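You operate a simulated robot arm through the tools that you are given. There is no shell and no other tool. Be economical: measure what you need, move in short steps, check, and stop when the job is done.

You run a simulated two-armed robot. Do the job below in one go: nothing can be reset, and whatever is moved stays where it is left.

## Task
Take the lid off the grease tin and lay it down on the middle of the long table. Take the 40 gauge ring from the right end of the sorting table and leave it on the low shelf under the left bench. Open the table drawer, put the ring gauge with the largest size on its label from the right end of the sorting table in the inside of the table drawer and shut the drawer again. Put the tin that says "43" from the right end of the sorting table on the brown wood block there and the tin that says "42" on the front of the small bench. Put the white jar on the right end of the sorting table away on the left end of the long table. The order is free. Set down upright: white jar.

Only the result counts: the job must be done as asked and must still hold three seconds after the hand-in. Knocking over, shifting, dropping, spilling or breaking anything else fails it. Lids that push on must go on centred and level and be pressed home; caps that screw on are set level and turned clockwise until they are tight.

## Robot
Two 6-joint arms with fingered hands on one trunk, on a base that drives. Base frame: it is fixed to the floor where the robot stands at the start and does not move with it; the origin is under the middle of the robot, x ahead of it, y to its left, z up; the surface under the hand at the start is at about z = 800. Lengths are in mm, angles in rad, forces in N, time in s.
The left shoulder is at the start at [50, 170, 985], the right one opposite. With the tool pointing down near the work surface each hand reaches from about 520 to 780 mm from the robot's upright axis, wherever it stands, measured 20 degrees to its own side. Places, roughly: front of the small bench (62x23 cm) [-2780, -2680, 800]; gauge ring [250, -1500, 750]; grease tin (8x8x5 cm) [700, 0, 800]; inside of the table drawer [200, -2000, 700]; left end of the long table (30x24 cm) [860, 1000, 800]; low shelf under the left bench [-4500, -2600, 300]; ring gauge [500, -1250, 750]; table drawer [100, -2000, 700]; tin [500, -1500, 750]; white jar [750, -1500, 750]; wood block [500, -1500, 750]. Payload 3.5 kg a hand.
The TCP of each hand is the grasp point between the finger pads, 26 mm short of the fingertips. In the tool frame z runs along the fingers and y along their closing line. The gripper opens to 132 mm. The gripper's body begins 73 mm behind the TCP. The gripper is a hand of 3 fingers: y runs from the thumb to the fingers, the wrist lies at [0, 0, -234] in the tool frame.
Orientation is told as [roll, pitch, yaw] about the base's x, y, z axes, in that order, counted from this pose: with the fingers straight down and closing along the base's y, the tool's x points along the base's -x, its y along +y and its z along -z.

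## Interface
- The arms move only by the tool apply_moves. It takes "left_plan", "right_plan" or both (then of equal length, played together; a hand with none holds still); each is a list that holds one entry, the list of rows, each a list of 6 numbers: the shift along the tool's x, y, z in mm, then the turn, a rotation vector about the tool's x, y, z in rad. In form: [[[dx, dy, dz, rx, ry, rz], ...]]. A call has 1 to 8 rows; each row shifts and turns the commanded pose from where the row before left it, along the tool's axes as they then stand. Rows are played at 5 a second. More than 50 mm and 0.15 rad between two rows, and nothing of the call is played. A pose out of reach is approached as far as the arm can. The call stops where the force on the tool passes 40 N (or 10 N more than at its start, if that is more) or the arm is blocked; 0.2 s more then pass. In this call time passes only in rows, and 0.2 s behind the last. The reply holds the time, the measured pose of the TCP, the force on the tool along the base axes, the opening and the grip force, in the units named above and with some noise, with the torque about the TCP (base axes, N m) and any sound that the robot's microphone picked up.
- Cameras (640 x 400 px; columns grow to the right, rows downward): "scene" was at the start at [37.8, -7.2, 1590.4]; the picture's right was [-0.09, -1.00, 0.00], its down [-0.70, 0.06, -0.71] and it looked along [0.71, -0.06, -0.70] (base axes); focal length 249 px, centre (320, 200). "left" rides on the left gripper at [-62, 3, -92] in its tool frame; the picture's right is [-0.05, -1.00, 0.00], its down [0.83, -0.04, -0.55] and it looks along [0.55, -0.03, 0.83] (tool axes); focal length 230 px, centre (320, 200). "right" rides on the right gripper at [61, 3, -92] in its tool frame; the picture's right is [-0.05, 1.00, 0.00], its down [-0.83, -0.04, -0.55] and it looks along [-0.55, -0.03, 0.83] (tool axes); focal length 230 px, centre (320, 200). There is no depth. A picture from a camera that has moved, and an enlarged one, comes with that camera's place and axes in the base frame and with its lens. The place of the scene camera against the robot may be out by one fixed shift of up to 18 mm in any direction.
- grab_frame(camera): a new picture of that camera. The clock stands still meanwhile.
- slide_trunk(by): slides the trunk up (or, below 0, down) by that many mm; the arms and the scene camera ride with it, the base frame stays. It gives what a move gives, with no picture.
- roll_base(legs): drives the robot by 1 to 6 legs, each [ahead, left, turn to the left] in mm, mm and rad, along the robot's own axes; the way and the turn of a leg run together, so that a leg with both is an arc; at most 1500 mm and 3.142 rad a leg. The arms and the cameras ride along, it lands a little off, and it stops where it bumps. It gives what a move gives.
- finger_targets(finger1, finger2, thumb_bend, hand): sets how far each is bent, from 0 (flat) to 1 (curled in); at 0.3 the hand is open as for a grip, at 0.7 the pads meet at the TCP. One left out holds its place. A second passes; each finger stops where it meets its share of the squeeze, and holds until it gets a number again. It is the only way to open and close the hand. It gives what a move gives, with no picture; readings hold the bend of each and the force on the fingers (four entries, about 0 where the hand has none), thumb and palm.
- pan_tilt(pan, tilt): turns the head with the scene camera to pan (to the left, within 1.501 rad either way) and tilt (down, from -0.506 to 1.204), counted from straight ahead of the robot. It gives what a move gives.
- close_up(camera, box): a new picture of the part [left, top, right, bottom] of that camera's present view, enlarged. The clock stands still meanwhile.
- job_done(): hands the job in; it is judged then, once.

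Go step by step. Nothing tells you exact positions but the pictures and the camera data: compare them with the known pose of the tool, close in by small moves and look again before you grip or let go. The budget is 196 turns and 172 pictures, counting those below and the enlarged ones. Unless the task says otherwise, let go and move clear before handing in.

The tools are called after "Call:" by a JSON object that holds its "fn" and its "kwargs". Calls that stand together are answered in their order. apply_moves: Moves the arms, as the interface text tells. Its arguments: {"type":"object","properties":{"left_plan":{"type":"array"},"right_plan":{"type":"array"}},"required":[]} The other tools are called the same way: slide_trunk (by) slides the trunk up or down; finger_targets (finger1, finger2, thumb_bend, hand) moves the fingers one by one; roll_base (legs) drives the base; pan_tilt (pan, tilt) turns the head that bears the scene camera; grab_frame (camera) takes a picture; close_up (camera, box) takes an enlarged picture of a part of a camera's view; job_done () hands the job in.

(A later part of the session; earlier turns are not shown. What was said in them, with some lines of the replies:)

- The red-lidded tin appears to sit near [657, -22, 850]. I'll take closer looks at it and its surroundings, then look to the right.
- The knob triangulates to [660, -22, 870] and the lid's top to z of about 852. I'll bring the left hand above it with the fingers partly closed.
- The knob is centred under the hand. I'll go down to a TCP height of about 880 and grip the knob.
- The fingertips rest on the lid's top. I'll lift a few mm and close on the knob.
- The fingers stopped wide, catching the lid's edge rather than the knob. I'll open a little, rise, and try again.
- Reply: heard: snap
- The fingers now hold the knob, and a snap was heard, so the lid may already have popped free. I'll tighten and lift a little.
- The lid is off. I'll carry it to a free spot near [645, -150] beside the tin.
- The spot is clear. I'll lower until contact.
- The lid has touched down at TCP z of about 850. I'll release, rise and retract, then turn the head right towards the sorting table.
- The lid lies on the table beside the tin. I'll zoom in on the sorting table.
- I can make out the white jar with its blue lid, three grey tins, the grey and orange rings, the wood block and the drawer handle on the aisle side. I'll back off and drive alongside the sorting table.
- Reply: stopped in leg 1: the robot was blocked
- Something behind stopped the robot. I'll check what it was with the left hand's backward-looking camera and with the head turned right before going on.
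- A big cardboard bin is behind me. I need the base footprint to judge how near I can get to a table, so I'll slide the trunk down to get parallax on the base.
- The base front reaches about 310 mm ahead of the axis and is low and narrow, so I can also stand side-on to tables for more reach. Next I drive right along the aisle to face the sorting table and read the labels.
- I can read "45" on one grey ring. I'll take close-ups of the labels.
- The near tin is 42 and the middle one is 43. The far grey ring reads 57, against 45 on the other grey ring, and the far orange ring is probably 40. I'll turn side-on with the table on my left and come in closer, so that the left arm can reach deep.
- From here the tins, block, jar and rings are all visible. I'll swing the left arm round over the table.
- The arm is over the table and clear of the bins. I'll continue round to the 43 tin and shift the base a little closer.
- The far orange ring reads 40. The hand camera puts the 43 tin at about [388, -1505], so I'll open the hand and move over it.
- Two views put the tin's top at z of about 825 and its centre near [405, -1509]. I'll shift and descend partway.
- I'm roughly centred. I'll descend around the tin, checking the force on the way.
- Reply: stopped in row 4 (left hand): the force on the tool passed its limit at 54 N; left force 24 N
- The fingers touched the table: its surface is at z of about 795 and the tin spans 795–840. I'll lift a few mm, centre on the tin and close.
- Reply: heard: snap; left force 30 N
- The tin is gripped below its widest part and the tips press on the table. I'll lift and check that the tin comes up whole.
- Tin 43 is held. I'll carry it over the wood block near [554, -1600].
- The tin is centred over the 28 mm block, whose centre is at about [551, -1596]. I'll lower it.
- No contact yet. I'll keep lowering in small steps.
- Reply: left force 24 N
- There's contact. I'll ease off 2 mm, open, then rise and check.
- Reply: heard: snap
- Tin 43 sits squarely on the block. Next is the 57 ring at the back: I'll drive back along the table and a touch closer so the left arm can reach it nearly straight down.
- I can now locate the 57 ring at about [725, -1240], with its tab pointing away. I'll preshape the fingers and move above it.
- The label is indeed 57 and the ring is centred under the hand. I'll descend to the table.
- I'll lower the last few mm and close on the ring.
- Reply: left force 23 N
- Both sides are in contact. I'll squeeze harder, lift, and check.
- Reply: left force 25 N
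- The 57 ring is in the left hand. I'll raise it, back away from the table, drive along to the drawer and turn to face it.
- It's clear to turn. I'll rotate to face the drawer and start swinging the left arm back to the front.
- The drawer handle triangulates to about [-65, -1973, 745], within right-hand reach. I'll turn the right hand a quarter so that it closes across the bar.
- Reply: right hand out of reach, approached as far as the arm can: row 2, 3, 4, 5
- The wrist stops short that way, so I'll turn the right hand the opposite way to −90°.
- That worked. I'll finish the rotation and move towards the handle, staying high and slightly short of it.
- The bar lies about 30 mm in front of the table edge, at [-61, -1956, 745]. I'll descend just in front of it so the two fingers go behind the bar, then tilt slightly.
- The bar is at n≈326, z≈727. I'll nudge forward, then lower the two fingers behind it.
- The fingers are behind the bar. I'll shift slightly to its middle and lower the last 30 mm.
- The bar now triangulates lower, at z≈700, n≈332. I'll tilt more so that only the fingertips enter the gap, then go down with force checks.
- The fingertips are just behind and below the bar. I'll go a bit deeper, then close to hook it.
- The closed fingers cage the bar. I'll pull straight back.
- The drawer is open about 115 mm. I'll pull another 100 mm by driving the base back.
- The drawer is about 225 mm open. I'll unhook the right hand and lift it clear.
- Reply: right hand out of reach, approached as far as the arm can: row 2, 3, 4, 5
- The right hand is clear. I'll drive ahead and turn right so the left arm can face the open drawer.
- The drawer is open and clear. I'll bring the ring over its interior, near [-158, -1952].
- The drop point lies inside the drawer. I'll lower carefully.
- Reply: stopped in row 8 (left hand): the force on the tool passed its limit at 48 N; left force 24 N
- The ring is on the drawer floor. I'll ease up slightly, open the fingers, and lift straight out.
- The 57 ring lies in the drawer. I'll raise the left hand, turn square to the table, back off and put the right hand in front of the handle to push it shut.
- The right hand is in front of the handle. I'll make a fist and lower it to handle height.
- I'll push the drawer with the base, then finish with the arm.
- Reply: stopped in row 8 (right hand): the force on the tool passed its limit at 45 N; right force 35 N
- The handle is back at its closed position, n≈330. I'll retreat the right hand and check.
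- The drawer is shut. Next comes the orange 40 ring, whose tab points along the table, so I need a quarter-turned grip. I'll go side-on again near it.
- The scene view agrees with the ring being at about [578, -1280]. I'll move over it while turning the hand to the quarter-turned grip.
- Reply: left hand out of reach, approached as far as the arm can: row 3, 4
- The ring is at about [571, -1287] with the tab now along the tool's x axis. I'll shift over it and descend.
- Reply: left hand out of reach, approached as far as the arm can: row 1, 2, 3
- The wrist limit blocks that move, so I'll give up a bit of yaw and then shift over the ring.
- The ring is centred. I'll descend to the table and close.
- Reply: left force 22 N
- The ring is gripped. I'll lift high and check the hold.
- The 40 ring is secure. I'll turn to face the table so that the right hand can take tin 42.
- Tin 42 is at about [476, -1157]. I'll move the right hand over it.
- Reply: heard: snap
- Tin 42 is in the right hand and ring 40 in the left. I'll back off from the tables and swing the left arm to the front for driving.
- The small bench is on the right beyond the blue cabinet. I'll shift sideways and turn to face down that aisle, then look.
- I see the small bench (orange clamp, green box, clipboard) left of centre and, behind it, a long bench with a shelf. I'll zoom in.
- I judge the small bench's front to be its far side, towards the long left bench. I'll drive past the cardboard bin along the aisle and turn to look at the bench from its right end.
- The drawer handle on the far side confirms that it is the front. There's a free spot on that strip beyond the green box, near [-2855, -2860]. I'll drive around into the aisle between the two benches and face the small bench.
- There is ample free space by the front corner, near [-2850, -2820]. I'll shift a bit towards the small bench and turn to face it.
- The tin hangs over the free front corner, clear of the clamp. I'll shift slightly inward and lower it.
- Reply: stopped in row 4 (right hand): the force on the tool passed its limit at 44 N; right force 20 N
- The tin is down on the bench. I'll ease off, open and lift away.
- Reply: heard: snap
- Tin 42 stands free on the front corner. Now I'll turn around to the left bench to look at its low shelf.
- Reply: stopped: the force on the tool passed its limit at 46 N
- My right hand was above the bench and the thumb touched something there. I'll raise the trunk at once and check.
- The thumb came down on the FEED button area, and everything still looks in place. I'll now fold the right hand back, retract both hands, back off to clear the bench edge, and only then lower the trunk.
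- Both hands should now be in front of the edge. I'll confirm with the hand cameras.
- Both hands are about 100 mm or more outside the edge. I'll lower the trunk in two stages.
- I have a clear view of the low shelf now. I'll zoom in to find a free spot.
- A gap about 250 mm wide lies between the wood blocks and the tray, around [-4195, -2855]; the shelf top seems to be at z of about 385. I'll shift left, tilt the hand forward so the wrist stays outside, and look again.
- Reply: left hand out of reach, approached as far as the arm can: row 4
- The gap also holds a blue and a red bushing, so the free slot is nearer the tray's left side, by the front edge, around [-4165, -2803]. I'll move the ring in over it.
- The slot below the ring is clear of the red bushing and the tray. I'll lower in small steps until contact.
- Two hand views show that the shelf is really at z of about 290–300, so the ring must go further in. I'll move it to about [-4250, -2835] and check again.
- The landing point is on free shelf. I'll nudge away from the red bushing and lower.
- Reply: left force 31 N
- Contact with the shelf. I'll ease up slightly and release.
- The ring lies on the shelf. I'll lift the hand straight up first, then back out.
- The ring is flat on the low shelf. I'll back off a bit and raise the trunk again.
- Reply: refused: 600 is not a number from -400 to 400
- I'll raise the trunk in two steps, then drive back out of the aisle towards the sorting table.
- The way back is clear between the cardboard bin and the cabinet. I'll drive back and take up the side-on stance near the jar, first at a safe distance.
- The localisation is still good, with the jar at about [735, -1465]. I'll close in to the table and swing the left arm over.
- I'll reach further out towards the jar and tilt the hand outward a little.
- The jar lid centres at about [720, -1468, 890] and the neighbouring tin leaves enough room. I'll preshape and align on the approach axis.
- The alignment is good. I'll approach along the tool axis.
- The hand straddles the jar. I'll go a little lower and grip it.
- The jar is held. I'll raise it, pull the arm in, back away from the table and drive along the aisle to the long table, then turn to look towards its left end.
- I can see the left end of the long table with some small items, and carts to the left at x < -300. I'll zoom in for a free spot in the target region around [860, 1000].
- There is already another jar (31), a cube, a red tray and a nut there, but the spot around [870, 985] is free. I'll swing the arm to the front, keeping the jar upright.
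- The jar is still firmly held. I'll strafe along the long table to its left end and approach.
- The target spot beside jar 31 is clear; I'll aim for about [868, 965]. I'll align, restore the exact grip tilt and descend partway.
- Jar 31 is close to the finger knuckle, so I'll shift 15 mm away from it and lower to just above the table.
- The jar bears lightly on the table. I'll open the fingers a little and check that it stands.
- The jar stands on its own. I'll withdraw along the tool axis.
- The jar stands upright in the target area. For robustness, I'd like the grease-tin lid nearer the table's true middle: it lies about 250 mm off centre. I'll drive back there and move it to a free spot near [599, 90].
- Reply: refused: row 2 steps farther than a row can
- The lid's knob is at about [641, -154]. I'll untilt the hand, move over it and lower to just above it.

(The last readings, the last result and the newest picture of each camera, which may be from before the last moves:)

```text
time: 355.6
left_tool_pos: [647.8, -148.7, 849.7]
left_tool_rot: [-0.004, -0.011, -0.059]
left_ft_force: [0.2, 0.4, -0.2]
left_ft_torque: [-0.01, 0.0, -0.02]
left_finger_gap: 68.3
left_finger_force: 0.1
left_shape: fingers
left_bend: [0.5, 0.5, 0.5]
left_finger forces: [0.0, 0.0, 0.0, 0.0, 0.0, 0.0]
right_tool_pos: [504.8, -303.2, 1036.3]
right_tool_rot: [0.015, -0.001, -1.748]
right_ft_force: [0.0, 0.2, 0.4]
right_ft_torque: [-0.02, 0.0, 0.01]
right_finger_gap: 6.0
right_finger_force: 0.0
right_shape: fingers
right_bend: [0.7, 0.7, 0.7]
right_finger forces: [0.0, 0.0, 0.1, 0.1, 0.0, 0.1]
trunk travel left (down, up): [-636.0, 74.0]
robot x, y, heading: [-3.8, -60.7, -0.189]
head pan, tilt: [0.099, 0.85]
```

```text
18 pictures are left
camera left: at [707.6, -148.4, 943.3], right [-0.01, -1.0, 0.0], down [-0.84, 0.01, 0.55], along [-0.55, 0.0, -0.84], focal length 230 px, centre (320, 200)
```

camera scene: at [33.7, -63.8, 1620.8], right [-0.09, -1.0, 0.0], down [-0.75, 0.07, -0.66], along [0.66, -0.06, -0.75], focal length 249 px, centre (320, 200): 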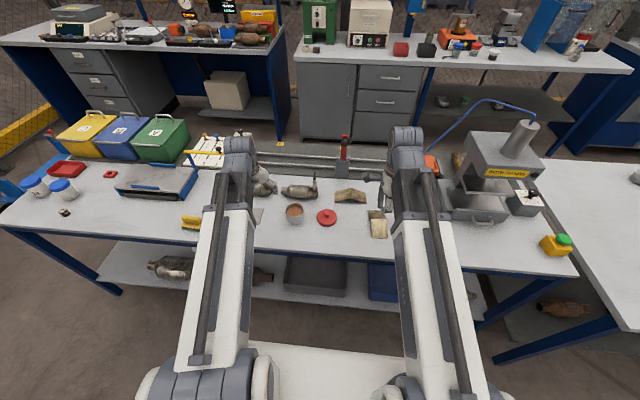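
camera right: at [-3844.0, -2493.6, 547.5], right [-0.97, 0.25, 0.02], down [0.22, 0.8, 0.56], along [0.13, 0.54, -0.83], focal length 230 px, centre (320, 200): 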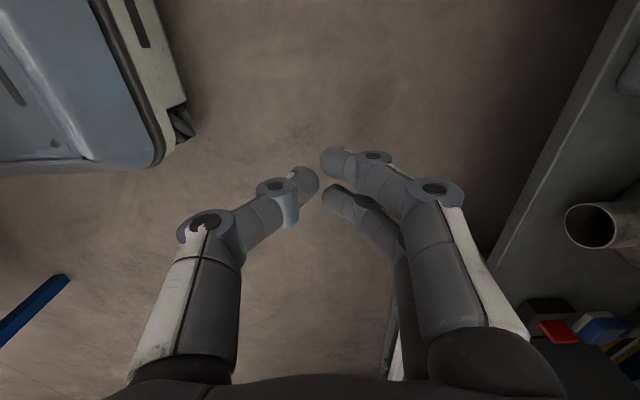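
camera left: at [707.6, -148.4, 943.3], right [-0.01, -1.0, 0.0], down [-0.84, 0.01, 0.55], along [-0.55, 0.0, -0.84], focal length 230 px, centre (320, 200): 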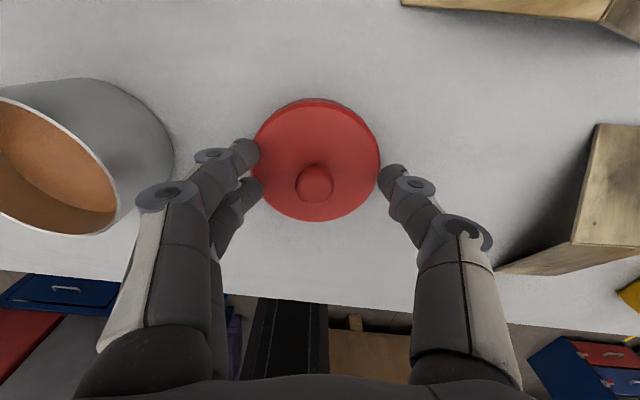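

Call:
{"fn": "finger_targets", "kwargs": {"hand": "left", "finger1": 0.85, "finger2": 0.85, "thumb_bend": 0.85}}

Call:
{"fn": "apply_moves", "kwargs": {"left_plan": [[[0, 0, -15, 0, 0, 0], [0, 0, -30, 0, 0, 0]]]}}

Call:
{"fn": "grab_frame", "kwargs": {"camera": "left"}}

```text
time: 356.6
left_tool_pos: [647.2, -149.0, 851.8]
left_tool_rot: [-0.005, -0.011, -0.058]
left_ft_force: [0.0, -2.5, 4.8]
left_ft_torque: [0.15, 0.09, 0.01]
left_finger_gap: 0.3
left_finger_force: 19.0
left_shape: fingers
left_bend: [0.82, 0.7, 0.75]
left_finger forces: [0.0, 13.8, 0.1, 0.1, 24.7, 0.0]
right_tool_pos: [502.6, -302.9, 1035.0]
right_tool_rot: [0.017, -0.001, -1.748]
right_ft_force: [0.5, 0.4, 0.1]
right_ft_torque: [0.01, 0.0, 0.01]
right_finger_gap: 6.0
right_finger_force: 0.0
right_shape: fingers
right_bend: [0.7, 0.7, 0.7]
right_finger forces: [0.0, 0.1, 0.0, 0.0, 0.1, 0.0]
trunk travel left (down, up): [-636.0, 74.0]
robot x, y, heading: [-0.4, -64.7, -0.187]
head pan, tilt: [0.099, 0.85]
```

```text
time: 357.2
left_tool_pos: [646.2, -148.4, 896.0]
left_tool_rot: [-0.004, -0.013, -0.058]
left_ft_force: [0.1, 0.5, -1.3]
left_ft_torque: [0.0, 0.02, 0.0]
left_finger_gap: 0.0
left_finger_force: 18.7
left_shape: fingers
left_bend: [0.82, 0.67, 0.76]
left_finger forces: [0.0, 13.4, 0.1, 0.0, 23.7, 0.0]
right_tool_pos: [502.4, -302.2, 1035.9]
right_tool_rot: [0.015, -0.001, -1.748]
right_ft_force: [-0.8, 0.0, 0.1]
right_ft_torque: [-0.01, 0.03, 0.03]
right_finger_gap: 6.1
right_finger_force: 0.0
right_shape: fingers
right_bend: [0.7, 0.7, 0.7]
right_finger forces: [0.0, 0.0, 0.0, 0.1, 0.0, 0.0]
trunk travel left (down, up): [-636.0, 74.0]
robot x, y, heading: [0.6, -61.6, -0.191]
head pan, tilt: [0.099, 0.85]
```

```text
17 pictures are left
camera left: at [706.6, -148.1, 988.6], right [-0.01, -1.0, 0.0], down [-0.84, 0.01, 0.55], along [-0.55, 0.0, -0.84], focal length 230 px, centre (320, 200)
```

left: 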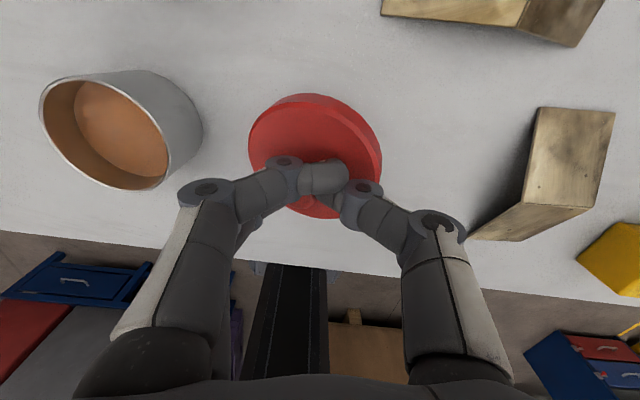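

One finger missed the knob, so the hold is weak. I'll set the lid back down, recentre and regrip.

Call:
{"fn": "apply_moves", "kwargs": {"left_plan": [[[0, 0, 25, 0, 0, 0], [0, 0, 14, 0, 0, 0], [0, 0, 4, 0, 0, 0]]]}}

Call:
{"fn": "finger_targets", "kwargs": {"hand": "left", "finger1": 0.5, "finger2": 0.5, "thumb_bend": 0.5}}

Call:
{"fn": "grab_frame", "kwargs": {"camera": "left"}}

```text
time: 358.0
left_tool_pos: [646.4, -149.6, 853.7]
left_tool_rot: [-0.005, -0.014, -0.059]
left_ft_force: [0.8, -3.6, 7.5]
left_ft_torque: [0.13, 0.09, 0.02]
left_finger_gap: 0.0
left_finger_force: 20.3
left_shape: fingers
left_bend: [0.82, 0.68, 0.76]
left_finger forces: [0.0, 12.6, 0.0, 0.1, 27.4, 0.0]
right_tool_pos: [503.1, -301.6, 1034.9]
right_tool_rot: [0.017, -0.002, -1.746]
right_ft_force: [-0.2, 0.3, -0.6]
right_ft_torque: [0.01, -0.02, 0.02]
right_finger_gap: 6.1
right_finger_force: 0.0
right_shape: fingers
right_bend: [0.7, 0.7, 0.7]
right_finger forces: [0.0, 0.0, 0.0, 0.0, 0.0, 0.1]
trunk travel left (down, up): [-636.0, 74.0]
robot x, y, heading: [-1.1, -63.3, -0.194]
head pan, tilt: [0.099, 0.85]
```

```text
time: 359.0
left_tool_pos: [646.2, -149.6, 853.8]
left_tool_rot: [-0.004, -0.012, -0.059]
left_ft_force: [-0.4, 0.2, 0.6]
left_ft_torque: [-0.02, 0.01, 0.0]
left_finger_gap: 67.1
left_finger_force: 0.1
left_shape: fingers
left_bend: [0.5, 0.5, 0.5]
left_finger forces: [0.0, 0.0, 0.0, 0.0, 0.1, 0.0]
right_tool_pos: [502.7, -302.5, 1036.1]
right_tool_rot: [0.016, -0.001, -1.746]
right_ft_force: [-0.5, -0.3, 0.9]
right_ft_torque: [-0.01, -0.01, -0.01]
right_finger_gap: 6.3
right_finger_force: 0.0
right_shape: fingers
right_bend: [0.7, 0.7, 0.7]
right_finger forces: [0.0, 0.0, 0.0, 0.0, 0.1, 0.0]
trunk travel left (down, up): [-636.0, 74.0]
robot x, y, heading: [-1.8, -64.3, -0.187]
head pan, tilt: [0.099, 0.85]
```

```text
16 pictures are left
camera left: at [707.4, -149.2, 946.0], right [-0.01, -1.0, 0.0], down [-0.84, 0.01, 0.55], along [-0.55, 0.0, -0.84], focal length 230 px, centre (320, 200)
```

left: 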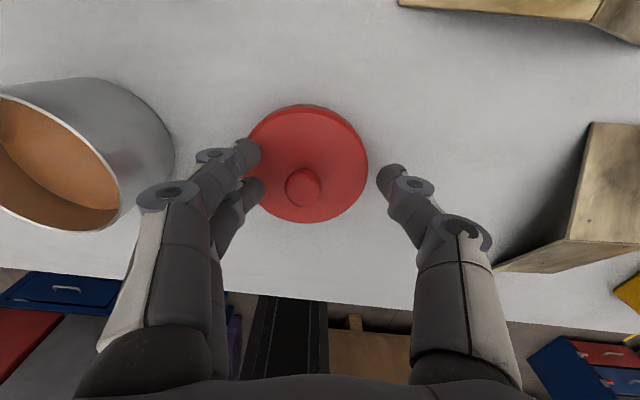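

The knob is about 7 mm nearer and 10 mm to the left of the grasp centre. I'll recentre and close again.

Call:
{"fn": "apply_moves", "kwargs": {"left_plan": [[[7.6, 10.2, 2, 0, 0, 0]]]}}

Call:
{"fn": "finger_targets", "kwargs": {"hand": "left", "finger1": 0.85, "finger2": 0.85, "thumb_bend": 0.85}}

Call:
{"fn": "apply_moves", "kwargs": {"left_plan": [[[0, 0, -15, 0, 0, 0], [0, 0, -20, 0, 0, 0]]]}}

Call:
{"fn": "grab_frame", "kwargs": {"camera": "left"}}

```text
time: 359.4
left_tool_pos: [639.8, -139.8, 851.5]
left_tool_rot: [-0.002, -0.012, -0.059]
left_ft_force: [0.1, 0.6, -0.3]
left_ft_torque: [-0.01, 0.02, 0.02]
left_finger_gap: 67.0
left_finger_force: 0.0
left_shape: fingers
left_bend: [0.5, 0.5, 0.5]
left_finger forces: [0.0, 0.0, 0.1, 0.0, 0.0, 0.0]
right_tool_pos: [504.1, -303.4, 1035.6]
right_tool_rot: [0.018, -0.001, -1.747]
right_ft_force: [-0.1, -0.9, 0.1]
right_ft_torque: [0.0, 0.0, -0.03]
right_finger_gap: 6.3
right_finger_force: 0.0
right_shape: fingers
right_bend: [0.7, 0.7, 0.7]
right_finger forces: [0.0, 0.0, 0.1, 0.1, 0.1, 0.1]
trunk travel left (down, up): [-636.0, 74.0]
robot x, y, heading: [-5.2, -67.1, -0.192]
head pan, tilt: [0.099, 0.85]
```

```text
time: 360.4
left_tool_pos: [639.6, -140.3, 851.5]
left_tool_rot: [-0.003, -0.012, -0.058]
left_ft_force: [-0.2, -0.4, 1.4]
left_ft_torque: [0.05, 0.0, -0.01]
left_finger_gap: 14.1
left_finger_force: 25.0
left_shape: fingers
left_bend: [0.71, 0.71, 0.72]
left_finger forces: [13.3, 13.9, 0.0, 0.0, 23.3, 0.1]
right_tool_pos: [503.1, -301.9, 1035.3]
right_tool_rot: [0.015, -0.002, -1.747]
right_ft_force: [0.9, 0.2, 0.0]
right_ft_torque: [0.02, 0.03, -0.01]
right_finger_gap: 6.1
right_finger_force: 0.0
right_shape: fingers
right_bend: [0.7, 0.7, 0.7]
right_finger forces: [0.1, 0.0, 0.0, 0.1, 0.0, 0.1]
trunk travel left (down, up): [-636.0, 74.0]
robot x, y, heading: [1.5, -61.9, -0.19]
head pan, tilt: [0.099, 0.85]
```

```text
time: 361.0
left_tool_pos: [638.0, -138.3, 885.9]
left_tool_rot: [-0.003, -0.012, -0.06]
left_ft_force: [0.6, 0.8, -0.6]
left_ft_torque: [-0.01, -0.01, 0.01]
left_finger_gap: 14.1
left_finger_force: 26.0
left_shape: fingers
left_bend: [0.71, 0.71, 0.72]
left_finger forces: [14.0, 14.4, 0.0, 0.1, 23.2, 0.1]
right_tool_pos: [504.1, -301.5, 1036.3]
right_tool_rot: [0.015, 0.0, -1.748]
right_ft_force: [-0.1, -0.3, 0.4]
right_ft_torque: [0.01, 0.03, -0.02]
right_finger_gap: 6.3
right_finger_force: 0.1
right_shape: fingers
right_bend: [0.7, 0.7, 0.7]
right_finger forces: [0.0, 0.0, 0.1, 0.1, 0.0, 0.0]
trunk travel left (down, up): [-636.0, 74.0]
robot x, y, heading: [-0.0, -65.9, -0.193]
head pan, tilt: [0.099, 0.85]
```

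```text
15 pictures are left
camera left: at [698.5, -138.1, 979.2], right [-0.01, -1.0, 0.0], down [-0.84, 0.01, 0.55], along [-0.55, 0.0, -0.84], focal length 230 px, centre (320, 200)
```

left: 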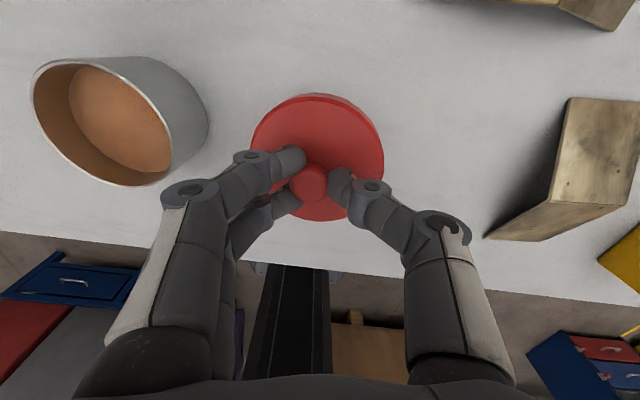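

Now it's a firm three-finger grip. I'll lift and carry the lid over to near [608, 80].

Call:
{"fn": "apply_moves", "kwargs": {"left_plan": [[[0, 0, -37, 0, 0, 0], [0, 0, -37, 0, 0, 0], [8.5, 43.2, 0, 0, 0, 0], [8.5, 43.2, 0, 0, 0, 0], [8.5, 43.2, 0, 0, 0, 0], [8.5, 43.2, 0, 0, 0, 0], [8.5, 43.2, 0, 0, 0, 0]]]}}

Call:
{"fn": "grab_frame", "kwargs": {"camera": "left"}}

```text
time: 362.6
left_tool_pos: [607.7, 80.3, 958.5]
left_tool_rot: [-0.005, -0.012, -0.063]
left_ft_force: [-0.9, -0.4, -0.3]
left_ft_torque: [0.02, 0.03, -0.01]
left_finger_gap: 14.1
left_finger_force: 25.9
left_shape: fingers
left_bend: [0.71, 0.71, 0.72]
left_finger forces: [14.3, 14.9, 0.0, 0.0, 23.1, 0.0]
right_tool_pos: [503.4, -302.3, 1035.9]
right_tool_rot: [0.016, -0.003, -1.748]
right_ft_force: [0.0, 0.5, 0.4]
right_ft_torque: [0.02, 0.01, -0.02]
right_finger_gap: 6.0
right_finger_force: 0.0
right_shape: fingers
right_bend: [0.7, 0.7, 0.7]
right_finger forces: [0.1, 0.0, 0.0, 0.0, 0.0, 0.0]
trunk travel left (down, up): [-636.0, 74.0]
robot x, y, heading: [3.6, -65.6, -0.186]
head pan, tilt: [0.099, 0.85]
```

```text
14 pictures are left
camera left: at [668.3, 80.9, 1051.9], right [-0.01, -1.0, 0.01], down [-0.84, 0.01, 0.55], along [-0.55, 0.0, -0.84], focal length 230 px, centre (320, 200)
```

left: 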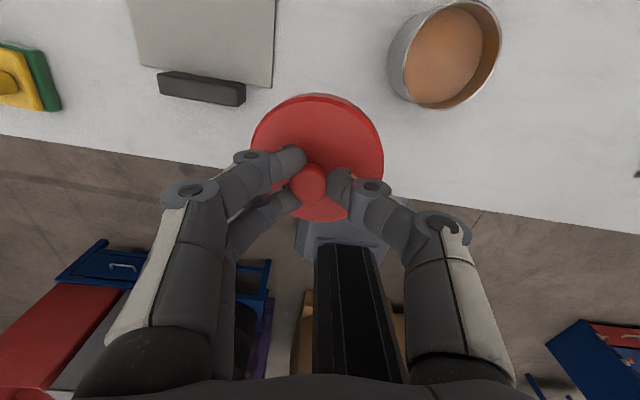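

The landing spot is free on all sides. I'll lower the lid.

Call:
{"fn": "apply_moves", "kwargs": {"left_plan": [[[0, 0, 40, 0, 0, 0], [0, 0, 40, 0, 0, 0], [0, 0, 15, 0, 0, 0], [0, 0, 5, 0, 0, 0], [0, 0, 4, 0, 0, 0], [0, 0, 3, 0, 0, 0]]]}}

```text
time: 364.0
left_tool_pos: [607.9, 80.0, 852.6]
left_tool_rot: [-0.003, -0.012, -0.059]
left_ft_force: [-0.2, -0.6, 1.0]
left_ft_torque: [0.03, -0.03, 0.0]
left_finger_gap: 13.8
left_finger_force: 26.9
left_shape: fingers
left_bend: [0.71, 0.71, 0.73]
left_finger forces: [15.0, 15.6, 0.0, 0.0, 23.3, 0.0]
right_tool_pos: [502.6, -302.7, 1035.9]
right_tool_rot: [0.016, -0.002, -1.747]
right_ft_force: [0.2, 0.4, -1.0]
right_ft_torque: [-0.01, 0.0, 0.01]
right_finger_gap: 6.0
right_finger_force: 0.0
right_shape: fingers
right_bend: [0.7, 0.7, 0.7]
right_finger forces: [0.1, 0.0, 0.0, 0.0, 0.0, 0.1]
trunk travel left (down, up): [-636.0, 74.0]
robot x, y, heading: [0.6, -66.6, -0.19]
head pan, tilt: [0.099, 0.85]
```

Call:
{"fn": "apply_moves", "kwargs": {"left_plan": [[[0, 0, 2, 0, 0, 0]]]}}

Call:
{"fn": "finger_targets", "kwargs": {"hand": "left", "finger1": 0.5, "finger2": 0.5, "thumb_bend": 0.5}}

Call:
{"fn": "apply_moves", "kwargs": {"left_plan": [[[0, 0, -30, 0, 0, 0], [0, 0, -45, 0, 0, 0], [0, 0, -45, 0, 0, 0], [0, 0, -45, 0, 0, 0]]]}}

Call:
{"fn": "grab_frame", "kwargs": {"camera": "left"}}

Call:
{"fn": "grab_frame", "kwargs": {"camera": "scene"}}

```text
time: 364.4
left_tool_pos: [610.0, 78.2, 850.1]
left_tool_rot: [-0.003, -0.012, -0.059]
left_ft_force: [0.1, -2.3, 5.3]
left_ft_torque: [0.07, 0.0, 0.02]
left_finger_gap: 13.7
left_finger_force: 27.5
left_shape: fingers
left_bend: [0.71, 0.71, 0.73]
left_finger forces: [14.8, 15.1, 0.1, 0.1, 24.8, 0.0]
right_tool_pos: [503.0, -302.2, 1035.2]
right_tool_rot: [0.014, -0.001, -1.748]
right_ft_force: [-0.3, 0.4, -0.4]
right_ft_torque: [0.02, -0.01, 0.02]
right_finger_gap: 6.0
right_finger_force: 0.1
right_shape: fingers
right_bend: [0.7, 0.7, 0.7]
right_finger forces: [0.0, 0.0, 0.0, 0.0, 0.1, 0.0]
trunk travel left (down, up): [-636.0, 74.0]
robot x, y, heading: [-0.0, -62.1, -0.185]
head pan, tilt: [0.099, 0.85]
```

```text
time: 365.4
left_tool_pos: [609.8, 79.0, 849.9]
left_tool_rot: [-0.004, -0.014, -0.06]
left_ft_force: [0.0, 0.6, -0.5]
left_ft_torque: [-0.03, 0.0, -0.05]
left_finger_gap: 67.1
left_finger_force: 0.0
left_shape: fingers
left_bend: [0.5, 0.5, 0.5]
left_finger forces: [0.0, 0.1, 0.1, 0.1, 0.0, 0.0]
right_tool_pos: [503.5, -301.9, 1035.0]
right_tool_rot: [0.018, -0.001, -1.745]
right_ft_force: [0.3, -0.6, -0.5]
right_ft_torque: [-0.01, 0.0, 0.01]
right_finger_gap: 6.1
right_finger_force: 0.1
right_shape: fingers
right_bend: [0.7, 0.7, 0.7]
right_finger forces: [0.0, 0.1, 0.1, 0.0, 0.0, 0.0]
trunk travel left (down, up): [-636.0, 74.0]
robot x, y, heading: [-1.3, -63.8, -0.189]
head pan, tilt: [0.099, 0.85]
```

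```text
time: 366.4
left_tool_pos: [605.9, 81.9, 1014.2]
left_tool_rot: [-0.005, -0.013, -0.061]
left_ft_force: [-0.2, -0.4, -0.5]
left_ft_torque: [-0.01, 0.01, 0.03]
left_finger_gap: 67.2
left_finger_force: 0.0
left_shape: fingers
left_bend: [0.5, 0.5, 0.5]
left_finger forces: [0.0, 0.0, 0.0, 0.0, 0.0, 0.0]
right_tool_pos: [503.4, -303.0, 1034.6]
right_tool_rot: [0.015, -0.002, -1.746]
right_ft_force: [0.2, -0.7, 0.1]
right_ft_torque: [0.01, 0.0, 0.04]
right_finger_gap: 6.1
right_finger_force: 0.0
right_shape: fingers
right_bend: [0.7, 0.7, 0.7]
right_finger forces: [0.0, 0.1, 0.0, 0.0, 0.0, 0.0]
trunk travel left (down, up): [-636.0, 74.0]
robot x, y, heading: [1.4, -61.0, -0.189]
head pan, tilt: [0.099, 0.85]
```

```text
13 pictures are left
camera left: at [668.4, 80.8, 1107.4], right [-0.01, -1.0, 0.0], down [-0.84, 0.01, 0.55], along [-0.55, 0.0, -0.84], focal length 230 px, centre (320, 200)
```

left: 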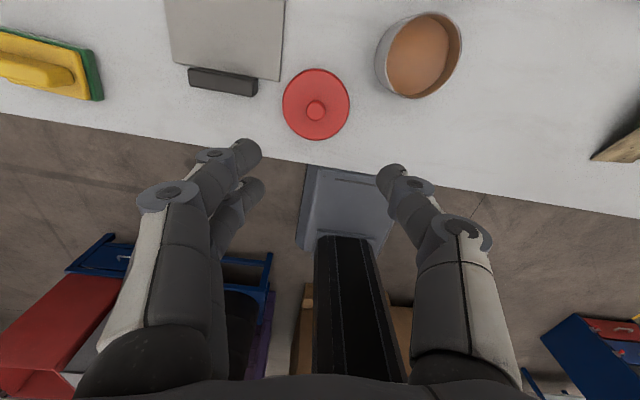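

```text
12 pictures are left
camera scene: at [33.5, -63.9, 1620.8], right [-0.09, -1.0, 0.0], down [-0.75, 0.07, -0.66], along [0.66, -0.06, -0.75], focal length 249 px, centre (320, 200)
```

scene: 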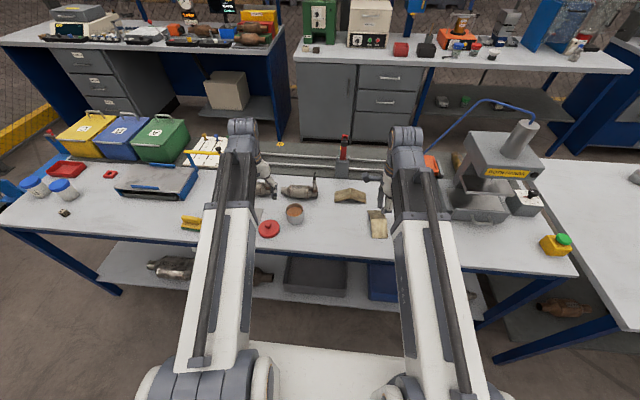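

The lid lies flat and free near the table's middle, the jar stands at the left end, and both hands are empty and clear. Everything asked for has been placed, so I'm handing in.

Call:
{"fn": "job_done", "kwargs": {}}

```text
The job is handed in.
```

I carried out every placement in the job and handed it in; the result of the judging isn't known to me.

- **Grease tin lid:** taken off and laid flat near the middle of the long table. I first set it about 250 mm off centre, then moved it closer to the middle.
- **40 gauge ring:** on the low shelf under the left bench, between the red bushing and the tray.
- **57 ring gauge (largest label):** in the table drawer, and the drawer is shut.
- **Tin 43:** on the wood block.
- **Tin 42:** on the front of the small bench. I took the side with the drawer handle to be the front.
- **White jar:** upright on the left end of the long table.

**Slip at the left bench:** while lowering the trunk I let the right thumb come down on or near the FEED button, with the force passing 40 N before it stopped. The pictures afterwards showed everything in place, but I couldn't tell whether the press triggered anything.

**Snap sounds:** a snap was heard each time I gripped or released tins 42 and 43. Both looked whole afterwards.
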